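You operate a simulated robot arm through the tools that you are given. There is no shell and no other tool.

The job below is to be done with a simulated two-armed robot. You get a single attempt, and the scene is never put back.

## Task
Holster the probe, plug it in, switch the meter to LOW and zero it.
Fine: plug first, with the knob at OFF; it ends on 20 C.

It is judged by the outcome, as a careful person would: the job done as asked, and still so three seconds after it is handed in. It fails if anything else is knocked over, pushed out of place, dropped, spilled or broken.

## Robot
Two 7-joint arms with fingered hands on one trunk that stands fixed in place. Base frame: the origin is at the foot of the trunk, x ahead of it, y to its left, z up. Readings come in mm, degrees, newtons and seconds.
The left shoulder is at [50, 214, 869], the right one opposite. With the tool pointing down near the work surface each hand reaches from about 400 to 900 mm from the base axis, measured 20 degrees to its own side. Payload 3 kg a hand.
The TCP of each hand is the grasp point between the finger pads, 26 mm short of the fingertips. In the tool frame z runs along the fingers and y along their closing line. The gripper opens to 132 mm; its body begins 73 mm behind the TCP. The gripper is a hand of 3 fingers: y runs from the thumb to the fingers, the wrist lies at [0, 0, -229] in the tool frame.
Orientation is told as [roll, pitch, yaw] about the base's x, y, z axes, in that order, counted from this pose: with the fingers straight down and closing along the base's y, the tool's x points along the base's -x, its y along +y and its z along -z.

## Interface
- The arms move only by the tool jog_arm. It takes "left_increments", "right_increments" or both (then of equal length, played together; a hand with none holds still); each is a list of rows, each an object of numbers (a shift or turn left out is 0): "x", "y", "z": the shift along the tool's x, y, z in mm; "wx", "wy", "wz": the turn, a rotation vector about the tool's x, y, z in degrees. In form: [{"x": .., "y": .., "z": .., "wx": .., "wy": .., "wz": ..}, ...]. A call has 1 to 20 rows; each row is the pose to reach, as a shift and turn from the pose commanded when the call began, along the tool's axes at that moment. Rows are played at 5 a second. More than 50 mm and 8.6 degrees between two rows, and nothing of the call is played. Where a pose cannot be reached the arm comes as near as it can. A force on the tool above 40 N (or 10 N above the force at the start of the call, whichever is more), or a blocked arm, ends the call early, and 0.2 s more pass. In this call time passes only in rows, and 0.2 s behind the last. It gives the time, the measured TCP pose, the force on the tool (base axes), the opening and the grip force at its end, in the units of the frame above (readings bear some noise), with the torque about the TCP (base axes, N m) and any sound that the robot's microphone picked up.
- Cameras (640 x 400 px; columns grow to the right, rows downward): "scene" is now at [29.3, -46.5, 1516.9]; the picture's right is [-0.44, -0.90, 0.00], its down [-0.56, 0.27, -0.78] and it looks along [0.70, -0.34, -0.62] (base axes); focal length 336 px, centre (320, 200). "left" rides on the left gripper at [-62, 3, -92] in its tool frame; the picture's right is [-0.05, -1.00, 0.00], its down [0.83, -0.04, -0.56] and it looks along [0.55, -0.03, 0.83] (tool axes); focal length 230 px, centre (320, 200). "right" rides on the right gripper at [61, 3, -92] in its tool frame; the picture's right is [-0.05, 1.00, 0.00], its down [-0.83, -0.04, -0.56] and it looks along [-0.55, -0.03, 0.83] (tool axes); focal length 230 px, centre (320, 200). There is no depth. A picture from a camera that has moved, and an enlarged one, comes with that camera's place and axes in the base frame and with its lens. The place of the scene camera against the robot may be out by one fixed shift of up to 18 mm in any direction.
- snapshot(camera): a new picture of that camera. The clock stands still meanwhile.
- set_fingers(finger1, finger2, thumb_bend, hand): sets how far each is bent, from 0 (flat) to 1 (curled in); at 0.3 the hand is open as for a grip, at 0.7 the pads meet at the TCP. One left out holds its place. A second passes; each finger stops where it meets its share of the squeeze, and holds until it gets a number again. It is the only way to open and close the hand. It gives what a move gives, with no picture; readings hold the bend of each and the force on the fingers (four entries, about 0 where the hand has none), thumb and palm.
- aim_head(pan, tilt): turns the head with the scene camera to pan (to the left, within 86 degrees either way) and tilt (down, from -29 to 69), counted from straight ahead of the robot. It gives what a move gives.
- close_up(camera, box): a new picture of the part [left, top, right, bottom] of that camera's present view, enlarged. The clock stands still meanwhile.
- sign_off(): hands the job in; it is judged then, once.

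Places have to be worked out from the pictures, the camera data and where the tool is seen. Open the grippers and draw the arms clear of the work before you hand the job in, unless the task says otherwise.

The tools are called after ">>>" by a JSON object that holds its "fn" and its "kwargs". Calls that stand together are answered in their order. jog_arm: Moves the arms, as the interface text tells. Its arguments: {"type":"object","properties":{"left_increments":{"type":"array"},"right_increments":{"type":"array"}},"required":[]} The other tools are called the same way: set_fingers (finger1, finger2, thumb_bend, hand) moves the fingers one by one; aim_head (pan, tilt) turns the head that bears the scene camera; snapshot (camera) takes a picture; close_up (camera, box) takes an enlarged picture of a part of a camera's view; sign_off () hands the job in.

At the start:

```text
time_s: 0.0
left_eef_pos: [529.6, 60.0, 1132.1]
left_ee_rot: [0.0, -0.1, -20.8]
left_contact_force: [-0.2, -1.0, 0.0]
left_torque: [-0.02, 0.0, -0.02]
left_gripper_width: 131.9
left_grasp_force: 0.0
left_shape: jaw
left_bend: [0.3, 0.3, 0.3]
left_finger forces: [0.0, 0.1, 0.1, 0.1, 0.0, 0.1]
right_eef_pos: [351.4, -400.2, 1196.3]
right_ee_rot: [0.0, 0.1, -20.7]
right_contact_force: [0.2, 0.8, -0.5]
right_torque: [-0.01, 0.0, 0.0]
right_gripper_width: 132.1
right_grasp_force: 0.1
right_shape: jaw
right_bend: [0.3, 0.3, 0.3]
right_finger forces: [0.1, 0.1, 0.0, 0.1, 0.0, 0.1]
head pan, tilt (commanded): [-25.9, 38.5]
```

scene: 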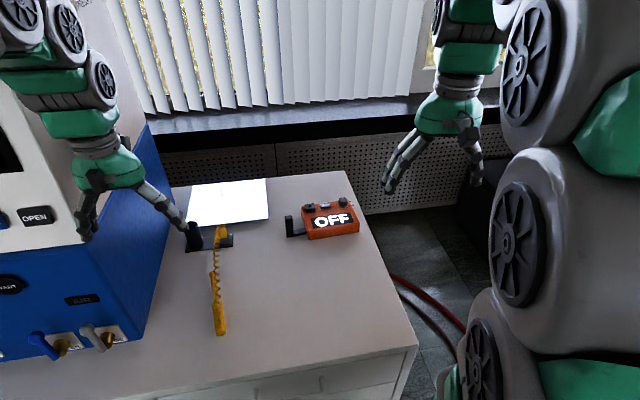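
right: 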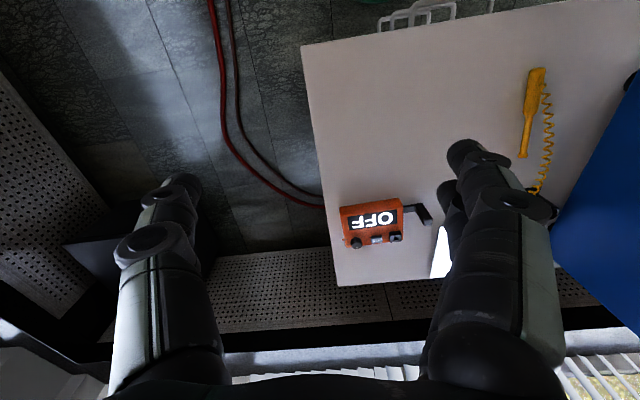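
left: 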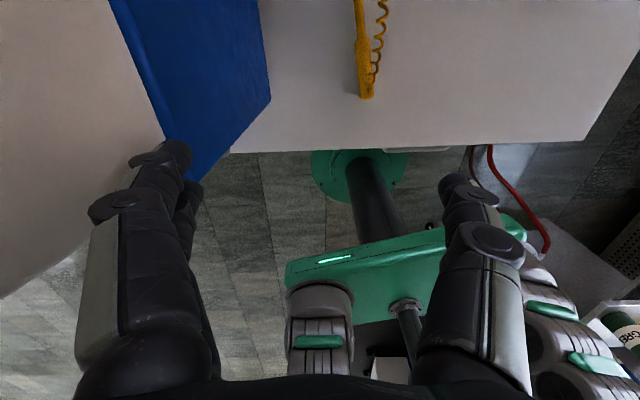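

I start by looking closely at the meter, the probe, and the black stand beside it to understand the parts.

>>> {"fn": "close_up", "kwargs": {"camera": "scene", "box": [270, 180, 380, 250]}}

>>> {"fn": "close_up", "kwargs": {"camera": "scene", "box": [160, 200, 290, 350]}}

>>> {"fn": "close_up", "kwargs": {"camera": "right", "box": [320, 180, 450, 260]}}

>>> {"fn": "close_up", "kwargs": {"camera": "right", "box": [430, 50, 600, 240]}}

```text
5.71 times, centred on (325, 215) of scene
camera zoom: at [29.3, -46.5, 1516.9], right [-0.44, -0.9, 0.0], down [-0.56, 0.27, -0.78], along [0.7, -0.34, -0.62], focal length 1920 px, centre (291, 114)
```

zoom: 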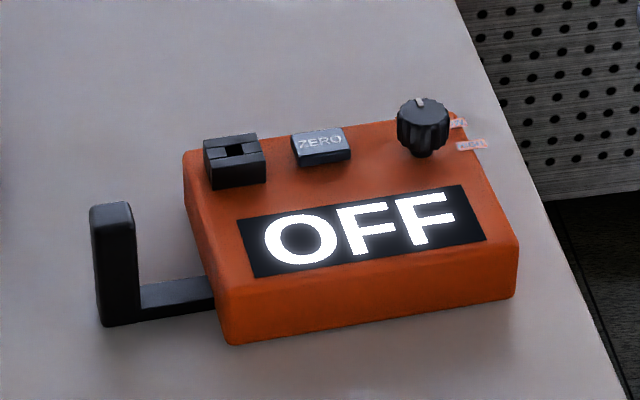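

```text
2.67 times, centred on (225, 275) of scene
camera zoom: at [29.3, -46.5, 1516.9], right [-0.44, -0.9, 0.0], down [-0.56, 0.27, -0.78], along [0.7, -0.34, -0.62], focal length 896 px, centre (573, 0)
```

zoom: 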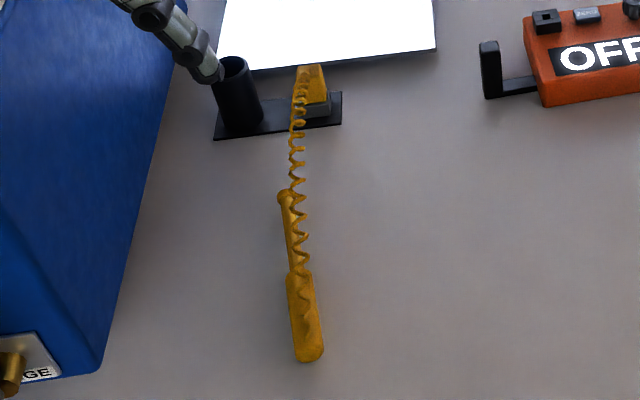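

```text
4.92 times, centred on (385, 220) of right
camera zoom: at [294.5, -376.8, 1289.1], right [0.4, 0.92, 0.0], down [0.76, -0.33, 0.56], along [0.51, -0.22, -0.83], focal length 1133 px, centre (0, 102)
```

zoom: 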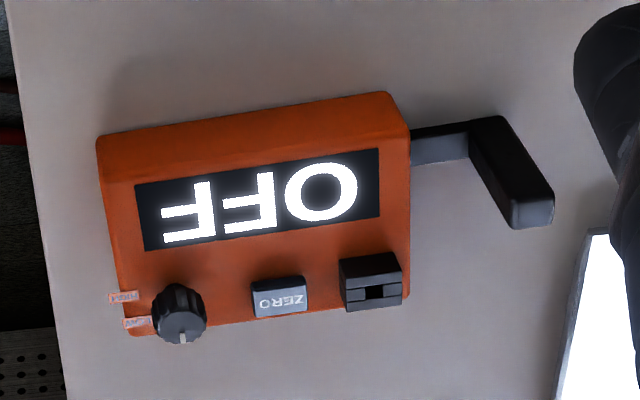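

```text
2.11 times, centred on (515, 145) of right
camera zoom: at [294.5, -376.8, 1289.1], right [0.4, 0.92, 0.0], down [0.76, -0.33, 0.56], along [0.51, -0.22, -0.83], focal length 484 px, centre (-90, 316)
```

zoom: 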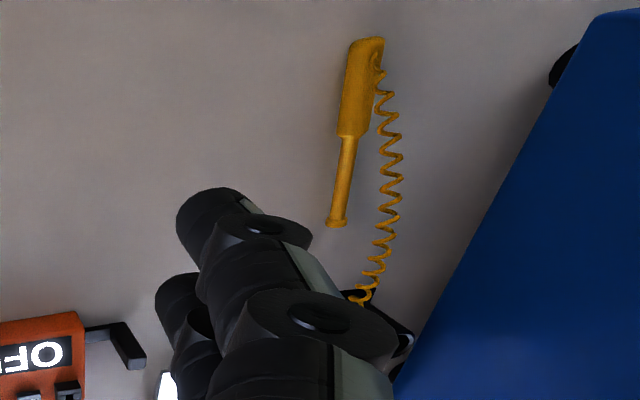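

The meter (socket, ZERO, knob from left to right) sits around x≈720–770, y≈-370…-460; the dock with the holster tube and yellow plug around x≈790, y≈-30…-100; the probe lies on the table at y≈-30. I take tighter close-ups of the socket, knob, dock and probe.

>>> {"fn": "close_up", "kwargs": {"camera": "scene", "box": [298, 195, 330, 215]}}

>>> {"fn": "close_up", "kwargs": {"camera": "scene", "box": [328, 190, 360, 210]}}

>>> {"fn": "close_up", "kwargs": {"camera": "scene", "box": [180, 215, 244, 255]}}

>>> {"fn": "close_up", "kwargs": {"camera": "scene", "box": [180, 265, 260, 345]}}

>>> {"fn": "close_up", "kwargs": {"camera": "left", "box": [320, 0, 440, 110]}}

```text
16.00 times, centred on (314, 205) of scene
camera zoom: at [29.3, -46.5, 1516.9], right [-0.44, -0.9, 0.0], down [-0.56, 0.27, -0.78], along [0.7, -0.34, -0.62], focal length 5376 px, centre (416, 120)
```

zoom: 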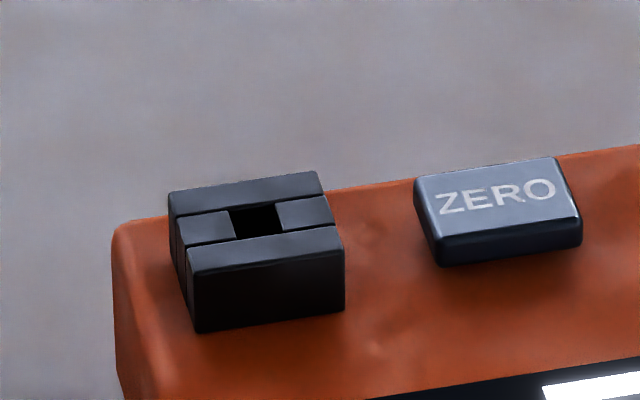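

```text
16.00 times, centred on (344, 200) of scene
camera zoom: at [29.3, -46.5, 1516.9], right [-0.44, -0.9, 0.0], down [-0.56, 0.27, -0.78], along [0.7, -0.34, -0.62], focal length 5376 px, centre (-64, 200)
```

zoom: 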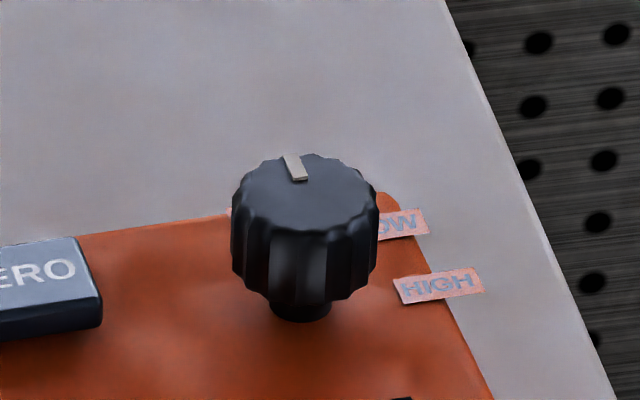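

```text
10.00 times, centred on (212, 235) of scene
camera zoom: at [29.3, -46.5, 1516.9], right [-0.44, -0.9, 0.0], down [-0.56, 0.27, -0.78], along [0.7, -0.34, -0.62], focal length 3360 px, centre (1400, -150)
```

zoom: 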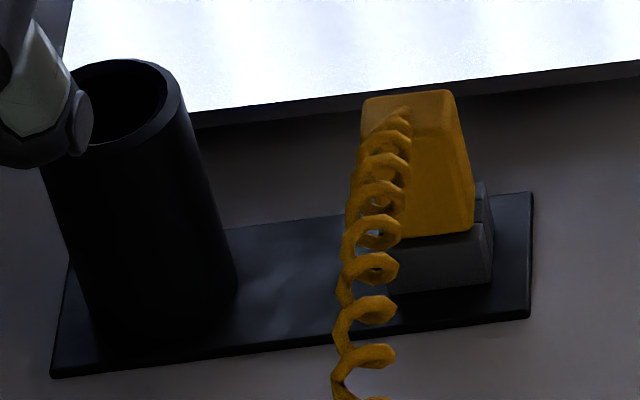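

```text
5.00 times, centred on (220, 305) of scene
camera zoom: at [29.3, -46.5, 1516.9], right [-0.44, -0.9, 0.0], down [-0.56, 0.27, -0.78], along [0.7, -0.34, -0.62], focal length 1680 px, centre (820, -325)
```

zoom: 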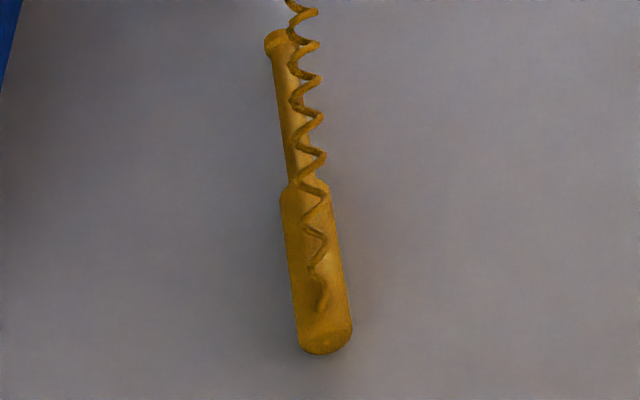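

```text
3.64 times, centred on (380, 55) of left
camera zoom: at [588.3, 40.3, 1224.8], right [-0.3, -0.95, 0.0], down [-0.79, 0.25, 0.56], along [-0.53, 0.17, -0.83], focal length 837 px, centre (102, 727)
```

zoom: 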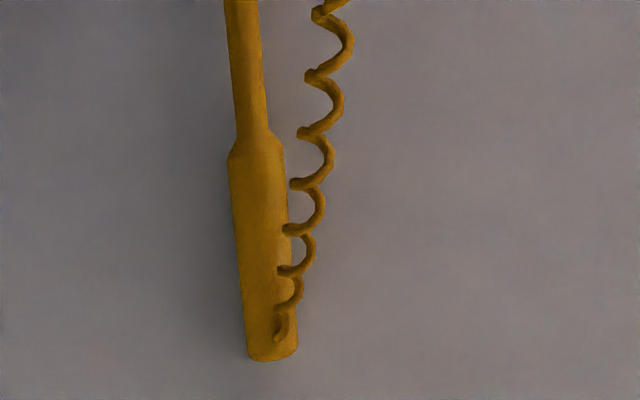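

The dock socket and the meter socket look alike (black block with a small hole), the knob points to the back (OFF) with LOW and HIGH labels to its right. I move the right hand forward above the near side of the meter to view it from closer with the wrist camera.

>>> {"fn": "jog_arm", "kwargs": {"right_increments": [{"x": -34, "y": 13, "z": 18}, {"x": -68, "y": 26, "z": 36}, {"x": -102, "y": 38, "z": 54}, {"x": -136, "y": 51, "z": 73}, {"x": -169, "y": 64, "z": 91}, {"x": -203, "y": 77, "z": 110}, {"x": -237, "y": 90, "z": 128}, {"x": -270, "y": 102, "z": 146}]}}

>>> {"fn": "snapshot", "kwargs": {"camera": "right"}}

>>> {"fn": "snapshot", "kwargs": {"camera": "scene"}}

```text
time_s: 1.8
left_eef_pos: [529.8, 59.0, 1133.1]
left_ee_rot: [0.0, 0.0, -20.7]
left_contact_force: [0.2, -0.4, -0.3]
left_torque: [-0.01, 0.01, 0.02]
left_gripper_width: 131.9
left_grasp_force: 0.0
left_shape: jaw
left_bend: [0.3, 0.3, 0.3]
left_finger forces: [0.0, 0.0, 0.1, 0.0, 0.0, 0.0]
right_eef_pos: [643.8, -400.6, 1050.4]
right_ee_rot: [0.0, -0.1, -20.6]
right_contact_force: [-0.1, -0.1, 0.8]
right_torque: [0.01, 0.02, 0.0]
right_gripper_width: 132.0
right_grasp_force: 0.2
right_shape: jaw
right_bend: [0.3, 0.3, 0.3]
right_finger forces: [0.1, 0.2, 0.1, 0.1, 0.0, 0.2]
head pan, tilt (commanded): [-25.9, 38.5]
```

```text
taken
camera right: at [586.3, -376.5, 1142.4], right [0.4, 0.92, 0.0], down [0.76, -0.33, 0.56], along [0.51, -0.22, -0.83], focal length 230 px, centre (320, 200)
```

right: 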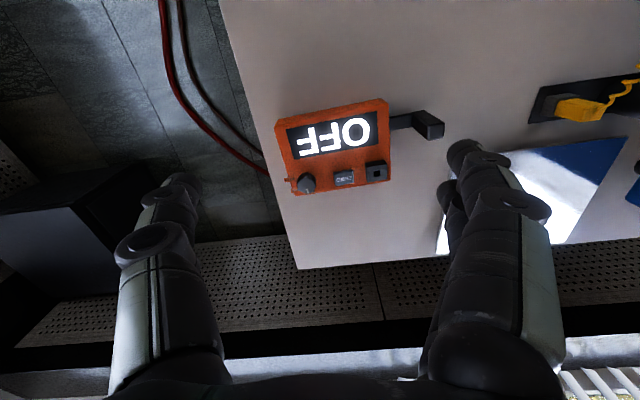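

```text
taken
camera scene: at [29.4, -46.5, 1516.9], right [-0.44, -0.9, 0.0], down [-0.56, 0.27, -0.78], along [0.7, -0.34, -0.62], focal length 336 px, centre (320, 200)
```

scene: 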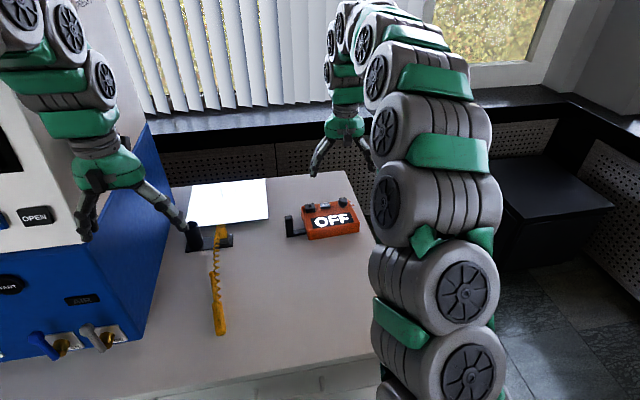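

The meter is in clear view from the right wrist camera. I take enlarged views of the meter and the dock to triangulate.

>>> {"fn": "close_up", "kwargs": {"camera": "right", "box": [270, 90, 450, 200]}}

>>> {"fn": "close_up", "kwargs": {"camera": "right", "box": [510, 60, 640, 140]}}

>>> {"fn": "close_up", "kwargs": {"camera": "right", "box": [280, 155, 344, 195]}}

>>> {"fn": "close_up", "kwargs": {"camera": "right", "box": [332, 150, 396, 190]}}

```text
3.56 times, centred on (360, 145) of right
camera zoom: at [586.3, -376.5, 1142.4], right [0.4, 0.92, 0.0], down [0.76, -0.33, 0.56], along [0.51, -0.22, -0.83], focal length 818 px, centre (178, 396)
```

zoom: 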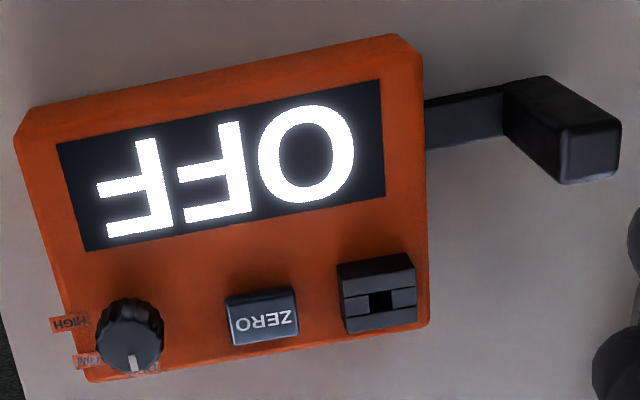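

```text
4.92 times, centred on (575, 100) of right
camera zoom: at [586.3, -376.5, 1142.4], right [0.4, 0.92, 0.0], down [0.76, -0.33, 0.56], along [0.51, -0.22, -0.83], focal length 1133 px, centre (-935, 692)
```

zoom: 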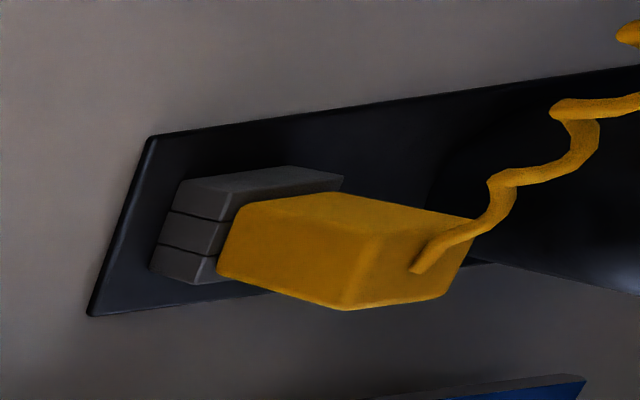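

```text
10.00 times, centred on (312, 175) of right
camera zoom: at [586.3, -376.5, 1142.4], right [0.4, 0.92, 0.0], down [0.76, -0.33, 0.56], along [0.51, -0.22, -0.83], focal length 2301 px, centre (400, 450)
```

zoom: 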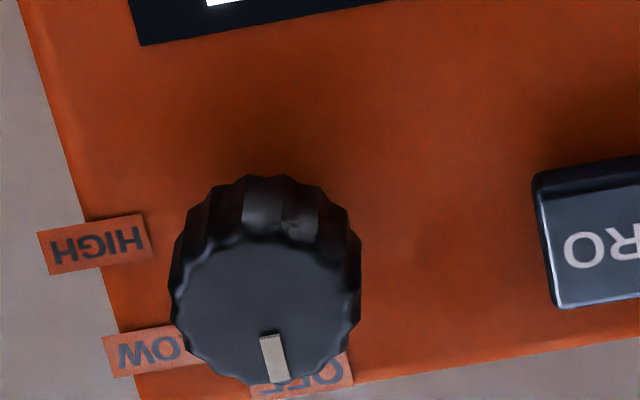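

```text
10.00 times, centred on (364, 170) of right
camera zoom: at [586.3, -376.5, 1142.4], right [0.4, 0.92, 0.0], down [0.76, -0.33, 0.56], along [0.51, -0.22, -0.83], focal length 2301 px, centre (-120, 500)
```

zoom: 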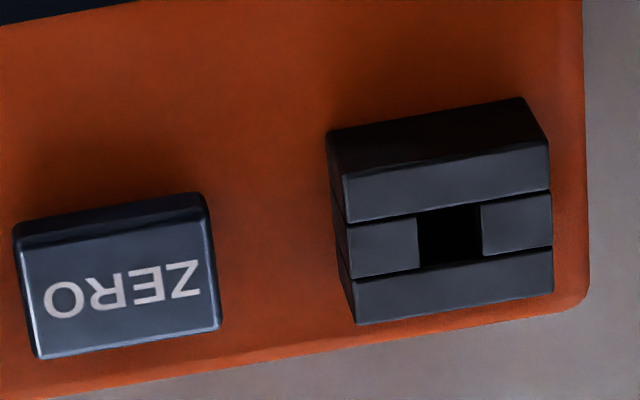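

Triangulating gives the meter's socket hole at about (763,-361,839), with the meter turned about -13°, and the dock turned about -15°. Before moving across, I look toward the left side with the head to know the instrument's extent.

>>> {"fn": "aim_head", "kwargs": {"pan": 5, "tilt": 40}}

>>> {"fn": "snapshot", "kwargs": {"camera": "scene"}}

```text
time_s: 2.8
left_eef_pos: [529.5, 60.2, 1131.5]
left_ee_rot: [0.0, 0.1, -20.7]
left_contact_force: [0.0, -0.9, -0.4]
left_torque: [0.0, 0.01, 0.01]
left_gripper_width: 132.1
left_grasp_force: 0.0
left_shape: jaw
left_bend: [0.3, 0.3, 0.3]
left_finger forces: [0.0, 0.0, 0.0, 0.0, 0.1, 0.0]
right_eef_pos: [643.1, -400.4, 1049.4]
right_ee_rot: [0.0, 0.0, -20.8]
right_contact_force: [0.0, -0.1, -0.4]
right_torque: [-0.02, 0.01, -0.04]
right_gripper_width: 131.6
right_grasp_force: 0.1
right_shape: jaw
right_bend: [0.3, 0.3, 0.3]
right_finger forces: [0.0, 0.1, 0.0, 0.0, 0.0, 0.1]
head pan, tilt (commanded): [5.0, 40.0]
```

```text
taken
camera scene: at [36.7, -1.6, 1514.6], right [0.09, -1.0, 0.0], down [-0.64, -0.06, -0.77], along [0.76, 0.07, -0.64], focal length 336 px, centre (320, 200)
```

scene: 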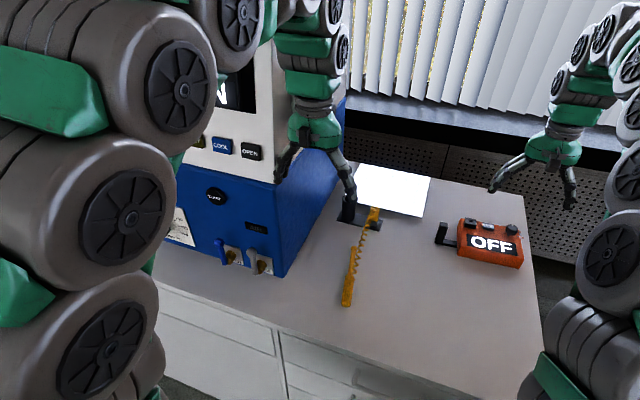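

The tall instrument's near corner is at about (576,146), so the left hand must stay away from it. I back the left hand away to the near-right, and then test how far its wrist can turn about the vertical, since holstering needs the probe tip down.

>>> {"fn": "jog_arm", "kwargs": {"left_increments": [{"x": 30, "y": -25}, {"x": 60, "y": -50}, {"x": 90, "y": -75}, {"x": 120, "y": -90}]}}

>>> {"fn": "jog_arm", "kwargs": {"left_increments": [{"wz": 8.5}, {"wz": 17}, {"wz": 25.5}, {"wz": 34}, {"wz": 42.5}, {"wz": 51}, {"wz": 59.5}, {"wz": 68}, {"wz": 76.5}, {"wz": 85}, {"wz": 93.5}, {"wz": 102}, {"wz": 110.5}, {"wz": 119}, {"wz": 127.5}, {"wz": 136}, {"wz": 144.5}, {"wz": 153}, {"wz": 161}, {"wz": 165}]}}

```text
time_s: 3.8
left_eef_pos: [385.6, 20.6, 1133.5]
left_ee_rot: [0.0, 0.0, -20.6]
left_contact_force: [0.3, -0.3, -0.8]
left_torque: [-0.01, -0.02, 0.02]
left_gripper_width: 132.1
left_grasp_force: 0.0
left_shape: jaw
left_bend: [0.3, 0.3, 0.3]
left_finger forces: [0.0, 0.0, 0.0, 0.0, 0.0, 0.0]
right_eef_pos: [644.0, -399.5, 1050.1]
right_ee_rot: [-0.1, 0.0, -20.7]
right_contact_force: [-0.9, -0.9, 0.3]
right_torque: [0.01, -0.04, -0.03]
right_gripper_width: 132.0
right_grasp_force: 0.0
right_shape: jaw
right_bend: [0.3, 0.3, 0.3]
right_finger forces: [0.0, 0.1, 0.0, 0.1, 0.0, 0.0]
head pan, tilt (commanded): [5.0, 40.0]
```

```text
time_s: 8.0
left_eef_pos: [385.6, 18.1, 1131.3]
left_ee_rot: [0.0, -0.1, 174.2]
left_contact_force: [-0.4, -0.8, 0.4]
left_torque: [0.04, 0.02, -0.01]
left_gripper_width: 132.1
left_grasp_force: 0.0
left_shape: jaw
left_bend: [0.3, 0.3, 0.3]
left_finger forces: [0.0, 0.0, 0.0, 0.0, 0.1, 0.0]
right_eef_pos: [643.0, -399.5, 1050.1]
right_ee_rot: [0.0, 0.1, -20.6]
right_contact_force: [-0.5, -0.2, -0.1]
right_torque: [-0.02, 0.02, -0.01]
right_gripper_width: 131.9
right_grasp_force: 0.1
right_shape: jaw
right_bend: [0.3, 0.3, 0.3]
right_finger forces: [0.0, 0.1, 0.1, 0.1, 0.0, 0.0]
head pan, tilt (commanded): [5.0, 40.0]
```

The left hand reaches yaw ≈174°, so a grasp with the probe tip along tool +x is possible. I test tilting the hand forward to horizontal in free air, while moving forward.

>>> {"fn": "jog_arm", "kwargs": {"left_increments": [{"x": 22, "y": 4, "wy": 8}, {"x": 44, "y": 8, "wy": 16}, {"x": 66, "y": 12, "wy": 24}, {"x": 88, "y": 16, "wy": 32}, {"x": 110, "y": 20, "wy": 40}, {"x": 132, "y": 24, "wy": 48}, {"x": 154, "y": 28, "wy": 56}, {"x": 176, "y": 32, "wy": 64}, {"x": 198, "y": 36, "wy": 72}, {"x": 220, "y": 40, "wy": 80}, {"x": 240, "y": 40, "wy": 85}]}}

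>>> {"fn": "snapshot", "kwargs": {"camera": "scene"}}

>>> {"fn": "snapshot", "kwargs": {"camera": "left"}}

```text
time_s: 10.2
left_eef_pos: [573.7, -53.4, 1130.1]
left_ee_rot: [49.8, 64.1, -137.6]
left_contact_force: [-0.6, 0.5, 0.5]
left_torque: [0.02, -0.02, -0.02]
left_gripper_width: 131.9
left_grasp_force: 0.2
left_shape: jaw
left_bend: [0.3, 0.3, 0.3]
left_finger forces: [0.0, 0.0, 0.1, 0.0, 0.1, 0.0]
right_eef_pos: [643.6, -399.2, 1049.4]
right_ee_rot: [0.0, 0.0, -20.7]
right_contact_force: [0.1, -0.2, -0.9]
right_torque: [0.0, 0.01, 0.01]
right_gripper_width: 131.7
right_grasp_force: 0.1
right_shape: jaw
right_bend: [0.3, 0.3, 0.3]
right_finger forces: [0.1, 0.1, 0.1, 0.0, 0.0, 0.0]
head pan, tilt (commanded): [5.0, 40.0]
stopped in row 11 (left hand): the arm was blocked; the commanded pose is now the measured one
```

```text
taken
camera scene: at [36.7, -1.5, 1514.6], right [0.09, -1.0, 0.0], down [-0.64, -0.06, -0.77], along [0.76, 0.07, -0.64], focal length 336 px, centre (320, 200)
```

scene: 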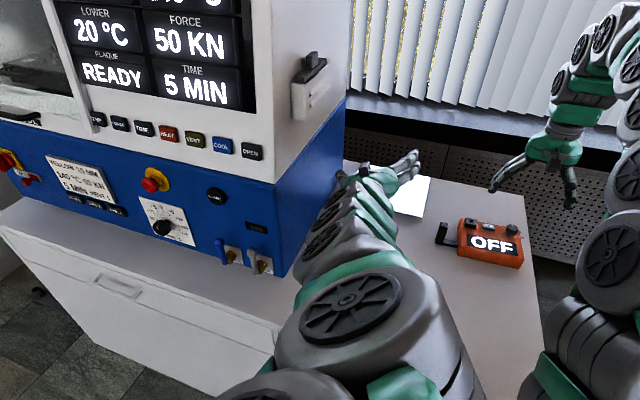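

```text
taken
camera left: at [466.1, -59.5, 1103.7], right [0.05, 0.92, -0.38], down [-0.25, 0.38, 0.89], along [0.97, 0.05, 0.25], focal length 230 px, centre (320, 200)
```

left: 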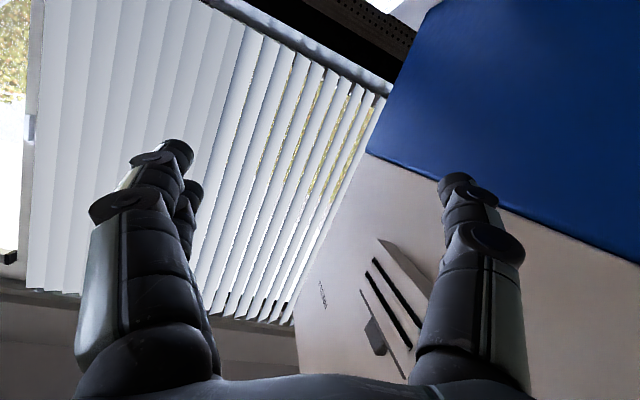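

The pose reached was tool forward with tool x up but 26° short of vertical, limited by a joint. I bring the left hand back upright and unroll it, then try the opposite turning direction.

>>> {"fn": "jog_arm", "kwargs": {"left_increments": [{"x": -5, "z": -15, "wy": -8, "wz": -2}, {"x": -10, "z": -30, "wy": -16, "wz": -4}, {"x": -15, "z": -45, "wy": -24, "wz": -6}, {"x": -20, "z": -60, "wy": -32, "wz": -8}, {"x": -26, "z": -75, "wy": -40, "wz": -10}, {"x": -32, "z": -90, "wy": -48, "wz": -12}, {"x": -38, "z": -105, "wy": -56, "wz": -14}, {"x": -44, "z": -120, "wy": -63, "wz": -16}]}}

```text
time_s: 12.0
left_eef_pos: [444.4, -48.8, 1126.2]
left_ee_rot: [28.8, 3.2, -169.7]
left_contact_force: [-0.5, -0.2, 0.0]
left_torque: [-0.01, 0.04, 0.0]
left_gripper_width: 131.8
left_grasp_force: 0.1
left_shape: jaw
left_bend: [0.3, 0.3, 0.3]
left_finger forces: [0.1, 0.0, 0.0, 0.1, 0.1, 0.1]
right_eef_pos: [643.3, -399.5, 1050.1]
right_ee_rot: [-0.1, -0.1, -20.7]
right_contact_force: [0.1, 0.6, 0.0]
right_torque: [0.03, -0.01, -0.03]
right_gripper_width: 131.7
right_grasp_force: 0.1
right_shape: jaw
right_bend: [0.3, 0.3, 0.3]
right_finger forces: [0.0, 0.0, 0.1, 0.1, 0.0, 0.0]
head pan, tilt (commanded): [5.0, 40.0]
```

Upright first with a roll correction, then unroll the wrist the other way.

>>> {"fn": "jog_arm", "kwargs": {"left_increments": [{"wx": 7.2, "wy": -0.8}, {"wx": 14.4, "wy": -1.6}, {"wx": 21.6, "wy": -2.4}, {"wx": 28.8, "wy": -3.3}]}}

>>> {"fn": "jog_arm", "kwargs": {"left_increments": [{"wz": -8.5}, {"wz": -17}, {"wz": -25.5}, {"wz": -34}, {"wz": -42.5}, {"wz": -51}, {"wz": -59.5}, {"wz": -68}, {"wz": -76.5}, {"wz": -85}, {"wz": -93.5}, {"wz": -102}, {"wz": -110.5}, {"wz": -119}, {"wz": -127.5}, {"wz": -136}, {"wz": -144.5}, {"wz": -153}, {"wz": -161.5}, {"wz": -170}]}}

>>> {"fn": "jog_arm", "kwargs": {"left_increments": [{"wz": -8.5}, {"wz": -17}, {"wz": -25.5}, {"wz": -34}, {"wz": -42.5}, {"wz": -51}, {"wz": -59.5}, {"wz": -68}, {"wz": -76.5}, {"wz": -85}, {"wz": -93.5}, {"wz": -102}, {"wz": -110.5}, {"wz": -119}, {"wz": -127.5}, {"wz": -136}, {"wz": -144.5}, {"wz": -153}, {"wz": -161.5}, {"wz": -170}]}}

```text
time_s: 13.0
left_eef_pos: [446.4, -47.1, 1125.1]
left_ee_rot: [0.0, 0.0, -170.6]
left_contact_force: [0.1, -0.1, 0.9]
left_torque: [0.01, -0.01, -0.01]
left_gripper_width: 131.8
left_grasp_force: 0.1
left_shape: jaw
left_bend: [0.3, 0.3, 0.3]
left_finger forces: [0.0, 0.1, 0.1, 0.1, 0.0, 0.0]
right_eef_pos: [644.4, -399.7, 1049.6]
right_ee_rot: [0.0, 0.0, -20.7]
right_contact_force: [0.0, 0.1, 0.8]
right_torque: [0.01, -0.02, -0.01]
right_gripper_width: 131.9
right_grasp_force: 0.1
right_shape: jaw
right_bend: [0.3, 0.3, 0.3]
right_finger forces: [0.0, 0.1, 0.0, 0.0, 0.0, 0.0]
head pan, tilt (commanded): [5.0, 40.0]
```

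```text
time_s: 17.2
left_eef_pos: [445.0, -46.4, 1124.8]
left_ee_rot: [0.0, -0.2, -0.2]
left_contact_force: [0.2, -0.4, 0.1]
left_torque: [0.01, 0.02, -0.02]
left_gripper_width: 131.9
left_grasp_force: 0.1
left_shape: jaw
left_bend: [0.3, 0.3, 0.3]
left_finger forces: [0.0, 0.0, 0.1, 0.0, 0.1, 0.1]
right_eef_pos: [643.7, -399.3, 1049.7]
right_ee_rot: [0.0, 0.1, -20.6]
right_contact_force: [0.2, 0.3, -0.6]
right_torque: [-0.02, -0.04, 0.02]
right_gripper_width: 131.9
right_grasp_force: 0.1
right_shape: jaw
right_bend: [0.3, 0.3, 0.3]
right_finger forces: [0.0, 0.1, 0.0, 0.0, 0.0, 0.1]
head pan, tilt (commanded): [5.0, 40.0]
```

```text
time_s: 21.4
left_eef_pos: [238.5, 306.7, 1119.6]
left_ee_rot: [0.5, 1.1, 168.1]
left_contact_force: [0.1, 0.2, 0.8]
left_torque: [0.01, -0.06, -0.01]
left_gripper_width: 132.0
left_grasp_force: 0.1
left_shape: jaw
left_bend: [0.3, 0.3, 0.3]
left_finger forces: [0.0, 0.0, 0.0, 0.0, 0.1, 0.0]
left hand out of reach, approached as far as the arm can: row 10, 11, 12, 13, 14, 15, 16, 17, 18, 19, 20
right_eef_pos: [642.7, -399.8, 1050.5]
right_ee_rot: [0.0, 0.0, -20.6]
right_contact_force: [0.6, 0.8, 0.1]
right_torque: [-0.03, -0.02, 0.0]
right_gripper_width: 131.9
right_grasp_force: 0.0
right_shape: jaw
right_bend: [0.3, 0.3, 0.3]
right_finger forces: [0.0, 0.1, 0.0, 0.1, 0.0, 0.0]
head pan, tilt (commanded): [5.0, 40.0]
```

The left wrist's usable yaw range is about -190° to +80°, so a final heading turned ~20° to the left (yaw ≈ -160°) will give margin. I turn the left hand back to yaw ≈0.

>>> {"fn": "jog_arm", "kwargs": {"left_increments": [{"wz": 8.5}, {"wz": 17}, {"wz": 25.5}, {"wz": 34}, {"wz": 42.5}, {"wz": 51}, {"wz": 59.5}, {"wz": 68}, {"wz": 76.5}, {"wz": 85}, {"wz": 93.5}, {"wz": 102}, {"wz": 110.5}, {"wz": 119}, {"wz": 127.5}, {"wz": 136}, {"wz": 144.5}, {"wz": 153}, {"wz": 161.5}, {"wz": 170}]}}

>>> {"fn": "snapshot", "kwargs": {"camera": "scene"}}

>>> {"fn": "snapshot", "kwargs": {"camera": "left"}}

```text
time_s: 25.6
left_eef_pos: [248.3, 313.1, 1123.9]
left_ee_rot: [0.0, -0.1, -0.6]
left_contact_force: [0.0, -0.1, 0.7]
left_torque: [0.01, 0.02, 0.01]
left_gripper_width: 132.0
left_grasp_force: 0.0
left_shape: jaw
left_bend: [0.3, 0.3, 0.3]
left_finger forces: [0.0, 0.0, 0.0, 0.0, 0.0, 0.1]
right_eef_pos: [643.3, -400.4, 1050.3]
right_ee_rot: [0.0, 0.0, -20.7]
right_contact_force: [-0.3, 0.2, -0.4]
right_torque: [-0.01, -0.02, 0.0]
right_gripper_width: 131.8
right_grasp_force: 0.0
right_shape: jaw
right_bend: [0.3, 0.3, 0.3]
right_finger forces: [0.0, 0.1, 0.0, 0.0, 0.0, 0.1]
head pan, tilt (commanded): [5.0, 40.0]
```

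```text
taken
camera scene: at [36.9, 7.5, 1518.0], right [0.19, -0.98, 0.0], down [-0.6, -0.12, -0.79], along [0.78, 0.15, -0.61], focal length 336 px, centre (320, 200)
```

scene: 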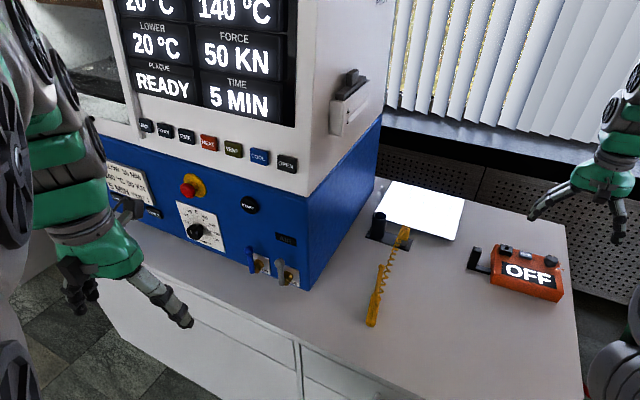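

```text
taken
camera left: at [309.4, 315.1, 1218.0], right [0.04, -1.0, 0.0], down [-0.83, -0.04, 0.55], along [-0.55, -0.02, -0.83], focal length 230 px, centre (320, 200)
```

left: 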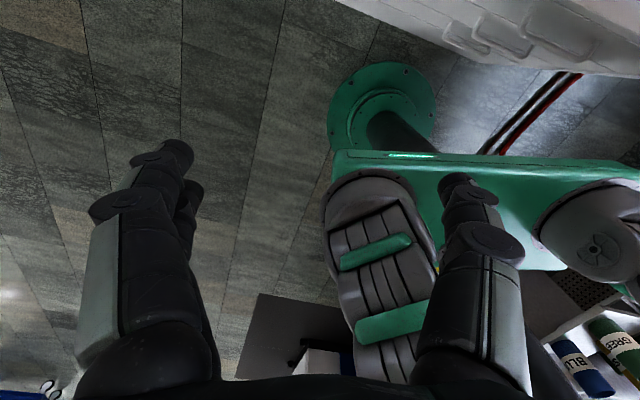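

The head camera seems to have been nudged by the left arm, but it reports its own pose. I bring the left hand back to the middle in front of the table.

>>> {"fn": "jog_arm", "kwargs": {"left_increments": [{"x": -22, "y": -40}, {"x": -44, "y": -80}, {"x": -66, "y": -120}, {"x": -88, "y": -160}, {"x": -110, "y": -200}, {"x": -132, "y": -240}, {"x": -154, "y": -280}, {"x": -176, "y": -320}, {"x": -190, "y": -345}]}}

>>> {"fn": "aim_head", "kwargs": {"pan": -8, "tilt": 42}}

>>> {"fn": "snapshot", "kwargs": {"camera": "scene"}}

>>> {"fn": "snapshot", "kwargs": {"camera": "left"}}

```text
time_s: 27.6
left_eef_pos: [435.2, -35.9, 1126.5]
left_ee_rot: [0.0, -0.2, -0.5]
left_contact_force: [0.3, -0.5, 0.4]
left_torque: [-0.03, 0.02, 0.04]
left_gripper_width: 132.1
left_grasp_force: 0.1
left_shape: jaw
left_bend: [0.3, 0.3, 0.3]
left_finger forces: [0.0, 0.0, 0.1, 0.0, 0.1, 0.0]
right_eef_pos: [644.0, -399.9, 1050.2]
right_ee_rot: [-0.1, 0.1, -20.7]
right_contact_force: [1.3, 0.2, -0.3]
right_torque: [0.01, 0.01, 0.0]
right_gripper_width: 132.0
right_grasp_force: 0.0
right_shape: jaw
right_bend: [0.3, 0.3, 0.3]
right_finger forces: [0.0, 0.0, 0.0, 0.0, 0.0, 0.1]
head pan, tilt (commanded): [5.0, 40.0]
```

```text
time_s: 28.4
left_eef_pos: [435.1, -33.2, 1126.6]
left_ee_rot: [0.0, -0.2, -0.6]
left_contact_force: [0.1, -1.3, 0.0]
left_torque: [-0.03, 0.01, 0.01]
left_gripper_width: 131.8
left_grasp_force: 0.0
left_shape: jaw
left_bend: [0.3, 0.3, 0.3]
left_finger forces: [0.0, 0.0, 0.0, 0.0, 0.0, 0.1]
right_eef_pos: [642.8, -399.8, 1050.4]
right_ee_rot: [0.0, 0.0, -20.7]
right_contact_force: [0.8, 1.4, 0.2]
right_torque: [-0.01, -0.01, -0.01]
right_gripper_width: 131.9
right_grasp_force: 0.2
right_shape: jaw
right_bend: [0.3, 0.3, 0.3]
right_finger forces: [0.1, 0.0, 0.0, 0.0, 0.0, 0.0]
head pan, tilt (commanded): [-8.0, 42.0]
```

```text
taken
camera scene: at [34.8, -20.5, 1511.7], right [-0.14, -0.99, 0.0], down [-0.66, 0.09, -0.74], along [0.74, -0.1, -0.67], focal length 336 px, centre (320, 200)
```

scene: 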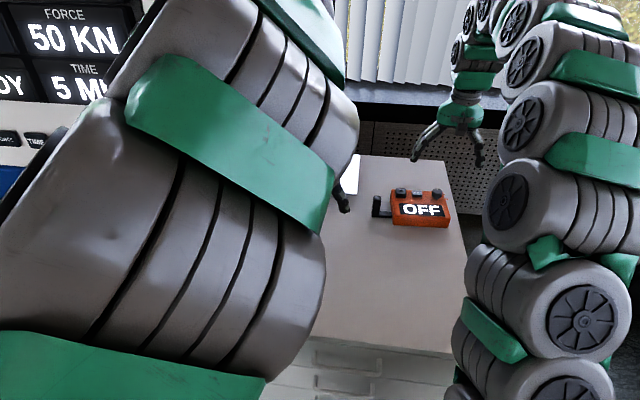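

```text
taken
camera left: at [495.7, -31.4, 1219.3], right [0.04, -1.0, 0.0], down [-0.83, -0.04, 0.55], along [-0.55, -0.03, -0.83], focal length 230 px, centre (320, 200)
```

left: 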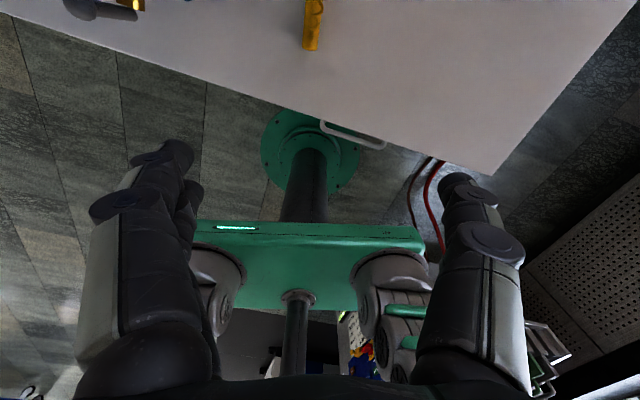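

The left elbow blocks the head view now, but the left wrist camera can see the probe's end. I move the left hand forward over the probe to measure it.

>>> {"fn": "jog_arm", "kwargs": {"left_increments": [{"x": -40, "z": 20}, {"x": -80, "z": 40}, {"x": -120, "z": 60}, {"x": -155, "z": 76}]}}

>>> {"fn": "snapshot", "kwargs": {"camera": "left"}}

>>> {"fn": "snapshot", "kwargs": {"camera": "scene"}}

```text
time_s: 29.4
left_eef_pos: [595.0, -34.8, 1050.3]
left_ee_rot: [-0.1, -0.2, -0.5]
left_contact_force: [-1.1, -0.2, 1.3]
left_torque: [0.01, 0.03, 0.03]
left_gripper_width: 131.9
left_grasp_force: 0.1
left_shape: jaw
left_bend: [0.3, 0.3, 0.3]
left_finger forces: [0.0, 0.1, 0.1, 0.1, 0.1, 0.0]
right_eef_pos: [643.8, -399.5, 1050.7]
right_ee_rot: [0.1, 0.0, -20.7]
right_contact_force: [-0.9, 0.3, 0.0]
right_torque: [0.01, -0.02, 0.03]
right_gripper_width: 131.9
right_grasp_force: 0.2
right_shape: jaw
right_bend: [0.3, 0.3, 0.3]
right_finger forces: [0.0, 0.1, 0.1, 0.0, 0.0, 0.1]
head pan, tilt (commanded): [-8.0, 42.0]
```

```text
taken
camera left: at [655.1, -32.3, 1143.2], right [0.04, -1.0, 0.0], down [-0.83, -0.04, 0.55], along [-0.55, -0.03, -0.83], focal length 230 px, centre (320, 200)
```

left: 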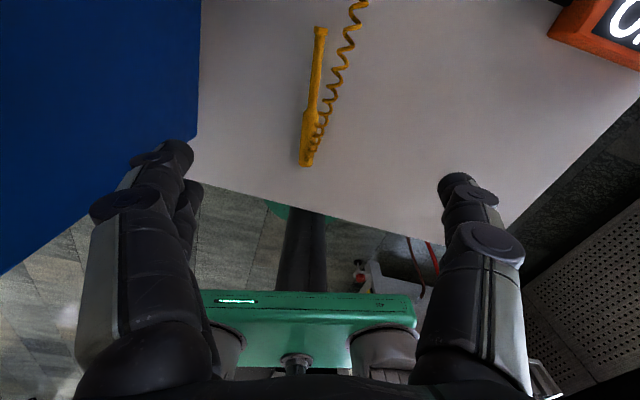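

```text
taken
camera scene: at [34.8, -20.5, 1511.7], right [-0.14, -0.99, 0.0], down [-0.66, 0.09, -0.74], along [0.74, -0.1, -0.67], focal length 336 px, centre (320, 200)
```

scene: 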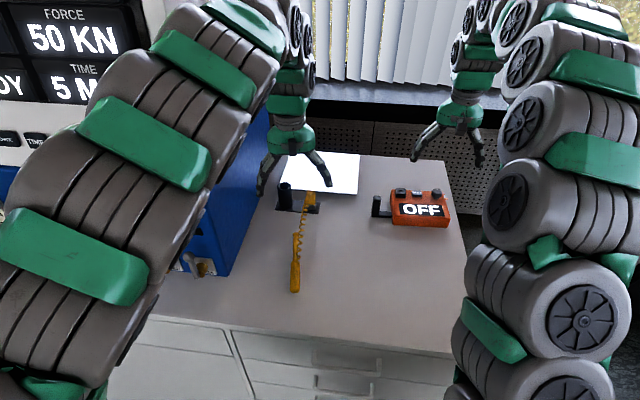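

The probe and coil are clearly seen from the left wrist camera. I take an enlarged view to measure the probe precisely.

>>> {"fn": "close_up", "kwargs": {"camera": "left", "box": [240, 10, 400, 180]}}

>>> {"fn": "close_up", "kwargs": {"camera": "scene", "box": [260, 170, 340, 230]}}

```text
2.35 times, centred on (320, 95) of left
camera zoom: at [655.1, -32.3, 1143.2], right [0.04, -1.0, 0.0], down [-0.83, -0.04, 0.55], along [-0.55, -0.03, -0.83], focal length 541 px, centre (320, 447)
```

zoom: 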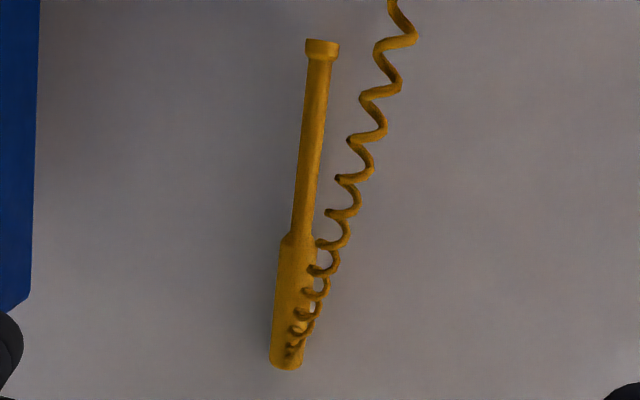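

```text
6.67 times, centred on (300, 200) of scene
camera zoom: at [34.8, -20.5, 1511.7], right [-0.14, -0.99, 0.0], down [-0.66, 0.09, -0.74], along [0.74, -0.1, -0.67], focal length 2240 px, centre (453, 200)
```

zoom: 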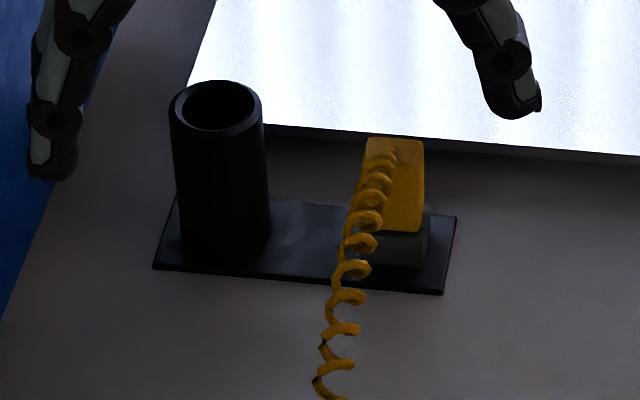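

The probe lies from its handle end at about (492,-14) to its tip at (672,-33), handle axis near z≈790, turned about -6°. I bring the left hand down to a pre-grasp over the handle at (540,-19,880), also clearing space for the right hand.

>>> {"fn": "jog_arm", "kwargs": {"left_increments": [{"x": 11, "y": 3, "z": 34, "wz": 1.1}, {"x": 22, "y": 6, "z": 68, "wz": 2.2}, {"x": 33, "y": 9, "z": 102, "wz": 3.3}, {"x": 44, "y": 12, "z": 136, "wz": 4.4}, {"x": 55, "y": 15, "z": 170, "wz": 5.5}]}}

>>> {"fn": "snapshot", "kwargs": {"camera": "left"}}

>>> {"fn": "close_up", "kwargs": {"camera": "left", "box": [240, 40, 400, 180]}}

>>> {"fn": "snapshot", "kwargs": {"camera": "scene"}}

```text
time_s: 30.6
left_eef_pos: [538.9, -17.2, 880.5]
left_ee_rot: [0.0, -0.1, -6.0]
left_contact_force: [0.4, 0.1, -0.8]
left_torque: [-0.01, 0.02, 0.0]
left_gripper_width: 131.9
left_grasp_force: 0.0
left_shape: jaw
left_bend: [0.3, 0.3, 0.3]
left_finger forces: [0.1, 0.0, 0.1, 0.1, 0.1, 0.0]
right_eef_pos: [642.6, -399.7, 1050.3]
right_ee_rot: [-0.1, 0.1, -20.8]
right_contact_force: [-0.1, 0.2, 0.1]
right_torque: [0.01, -0.01, 0.02]
right_gripper_width: 131.9
right_grasp_force: 0.0
right_shape: jaw
right_bend: [0.3, 0.3, 0.3]
right_finger forces: [0.1, 0.0, 0.0, 0.1, 0.0, 0.0]
head pan, tilt (commanded): [-8.0, 42.0]
```

```text
taken
camera left: at [599.4, -20.6, 972.5], right [-0.05, -1.0, 0.0], down [-0.83, 0.04, 0.55], along [-0.55, 0.03, -0.83], focal length 230 px, centre (320, 200)
```

left: 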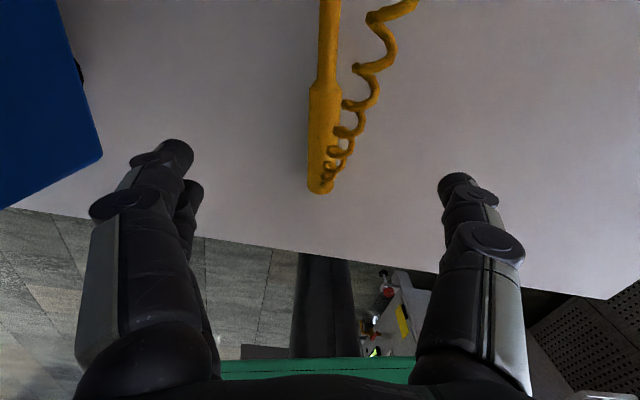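

```text
2.86 times, centred on (320, 110) of left
camera zoom: at [599.4, -20.6, 972.5], right [-0.05, -1.0, 0.0], down [-0.83, 0.04, 0.55], along [-0.55, 0.03, -0.83], focal length 657 px, centre (320, 457)
```

zoom: 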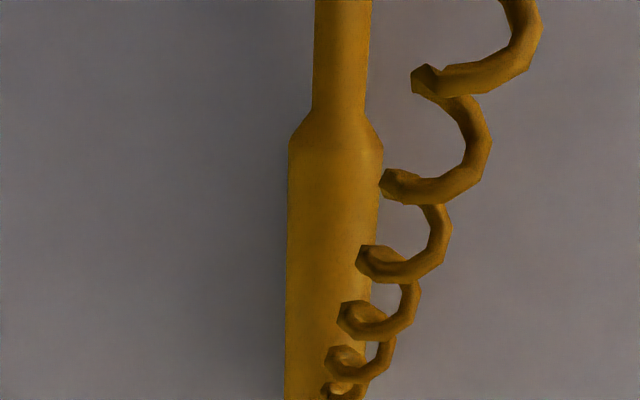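

```text
taken
camera scene: at [34.8, -20.5, 1511.7], right [-0.14, -0.99, 0.0], down [-0.66, 0.09, -0.74], along [0.74, -0.1, -0.67], focal length 336 px, centre (320, 200)
```

scene: 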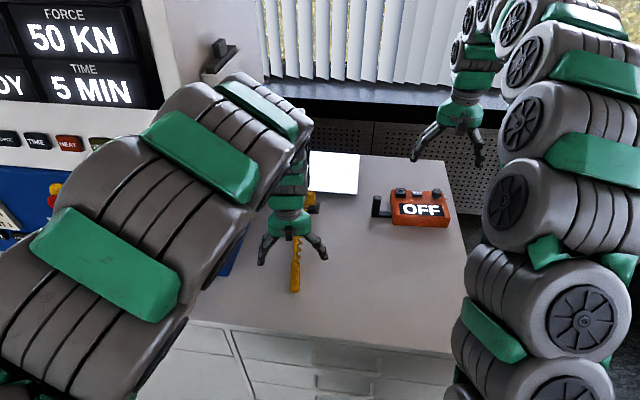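

The handle axis is at about y≈-20.5 at x=540 with dia ≈23 mm. I lower the left hand to z≈822 with a 3 mm shift right, then check clearance with the table.

>>> {"fn": "jog_arm", "kwargs": {"left_increments": [{"y": -1.5, "z": 30}, {"y": -3, "z": 58}]}}

>>> {"fn": "snapshot", "kwargs": {"camera": "left"}}

>>> {"fn": "close_up", "kwargs": {"camera": "scene", "box": [240, 190, 350, 300]}}

>>> {"fn": "snapshot", "kwargs": {"camera": "right"}}

```text
time_s: 31.1
left_eef_pos: [537.2, -20.3, 824.1]
left_ee_rot: [0.1, -0.2, -5.9]
left_contact_force: [-0.2, 0.5, -0.4]
left_torque: [-0.01, 0.0, 0.01]
left_gripper_width: 132.0
left_grasp_force: 0.1
left_shape: jaw
left_bend: [0.3, 0.3, 0.3]
left_finger forces: [0.0, 0.0, 0.0, 0.1, 0.0, 0.1]
right_eef_pos: [643.9, -398.9, 1050.9]
right_ee_rot: [0.0, 0.0, -20.8]
right_contact_force: [-0.1, 0.4, 0.4]
right_torque: [-0.01, -0.01, -0.02]
right_gripper_width: 132.1
right_grasp_force: 0.0
right_shape: jaw
right_bend: [0.3, 0.3, 0.3]
right_finger forces: [0.1, 0.0, 0.0, 0.0, 0.0, 0.1]
head pan, tilt (commanded): [-8.0, 42.0]
```

```text
taken
camera left: at [597.6, -24.1, 917.4], right [-0.05, -1.0, 0.0], down [-0.83, 0.04, 0.55], along [-0.55, 0.03, -0.83], focal length 230 px, centre (320, 200)
```

left: 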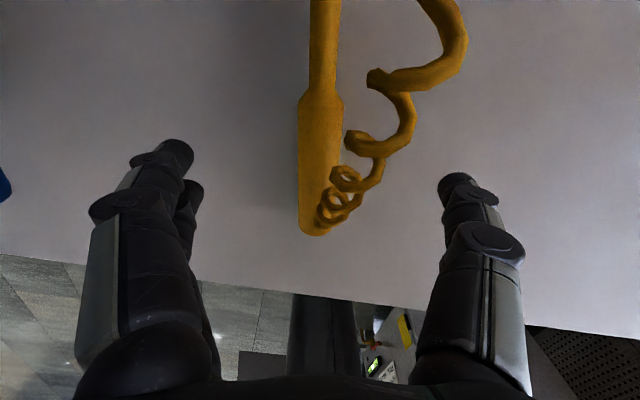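

```text
3.64 times, centred on (295, 245) of scene
camera zoom: at [34.8, -20.5, 1511.7], right [-0.14, -0.99, 0.0], down [-0.66, 0.09, -0.74], along [0.74, -0.1, -0.67], focal length 1222 px, centre (411, 36)
```

zoom: 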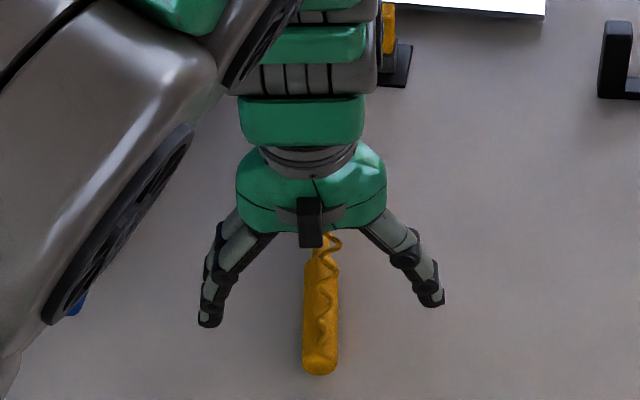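

```text
taken
camera right: at [585.8, -376.2, 1142.3], right [0.4, 0.92, 0.0], down [0.76, -0.33, 0.56], along [0.51, -0.22, -0.83], focal length 230 px, centre (320, 200)
```

right: 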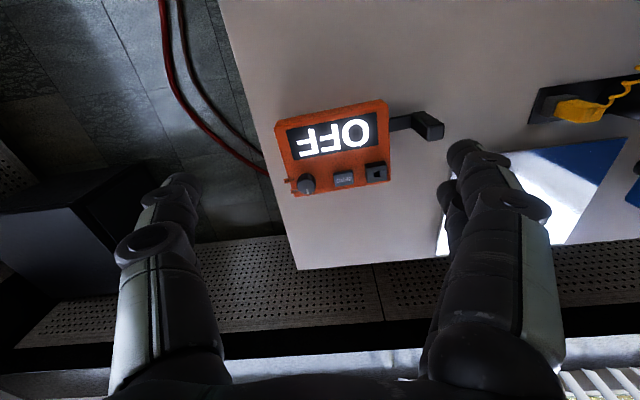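

TCP lies over the handle's middle. I lower to about z≈811 watching the force.

>>> {"fn": "jog_arm", "kwargs": {"left_increments": [{"z": 5}, {"z": 9}, {"z": 12.5}]}}

>>> {"fn": "close_up", "kwargs": {"camera": "left", "box": [80, 40, 560, 340]}}

>>> {"fn": "close_up", "kwargs": {"camera": "scene", "box": [255, 210, 335, 290]}}

```text
time_s: 31.9
left_eef_pos: [537.4, -22.1, 810.5]
left_ee_rot: [0.0, -0.1, -6.0]
left_contact_force: [0.6, 0.1, -0.6]
left_torque: [-0.01, 0.0, -0.02]
left_gripper_width: 131.7
left_grasp_force: 0.1
left_shape: jaw
left_bend: [0.3, 0.3, 0.3]
left_finger forces: [0.1, 0.1, 0.1, 0.1, 0.0, 0.0]
right_eef_pos: [643.1, -399.9, 1049.5]
right_ee_rot: [0.1, 0.0, -20.7]
right_contact_force: [-0.2, 0.7, 0.6]
right_torque: [0.0, -0.02, -0.03]
right_gripper_width: 131.7
right_grasp_force: 0.0
right_shape: jaw
right_bend: [0.3, 0.3, 0.3]
right_finger forces: [0.0, 0.1, 0.1, 0.1, 0.1, 0.1]
head pan, tilt (commanded): [-8.0, 42.0]
```

```text
1.33 times, centred on (320, 190) of left
camera zoom: at [598.3, -25.7, 904.1], right [-0.05, -1.0, 0.0], down [-0.83, 0.04, 0.55], along [-0.55, 0.03, -0.83], focal length 307 px, centre (320, 213)
```

zoom: 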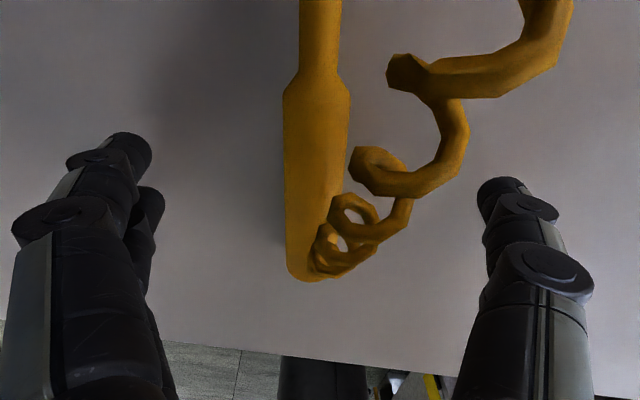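

```text
5.00 times, centred on (295, 250) of scene
camera zoom: at [34.8, -20.5, 1511.7], right [-0.14, -0.99, 0.0], down [-0.66, 0.09, -0.74], along [0.74, -0.1, -0.67], focal length 1680 px, centre (445, -50)
```

zoom: 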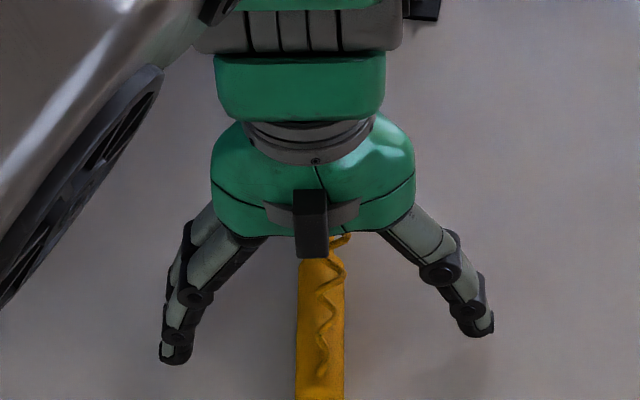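

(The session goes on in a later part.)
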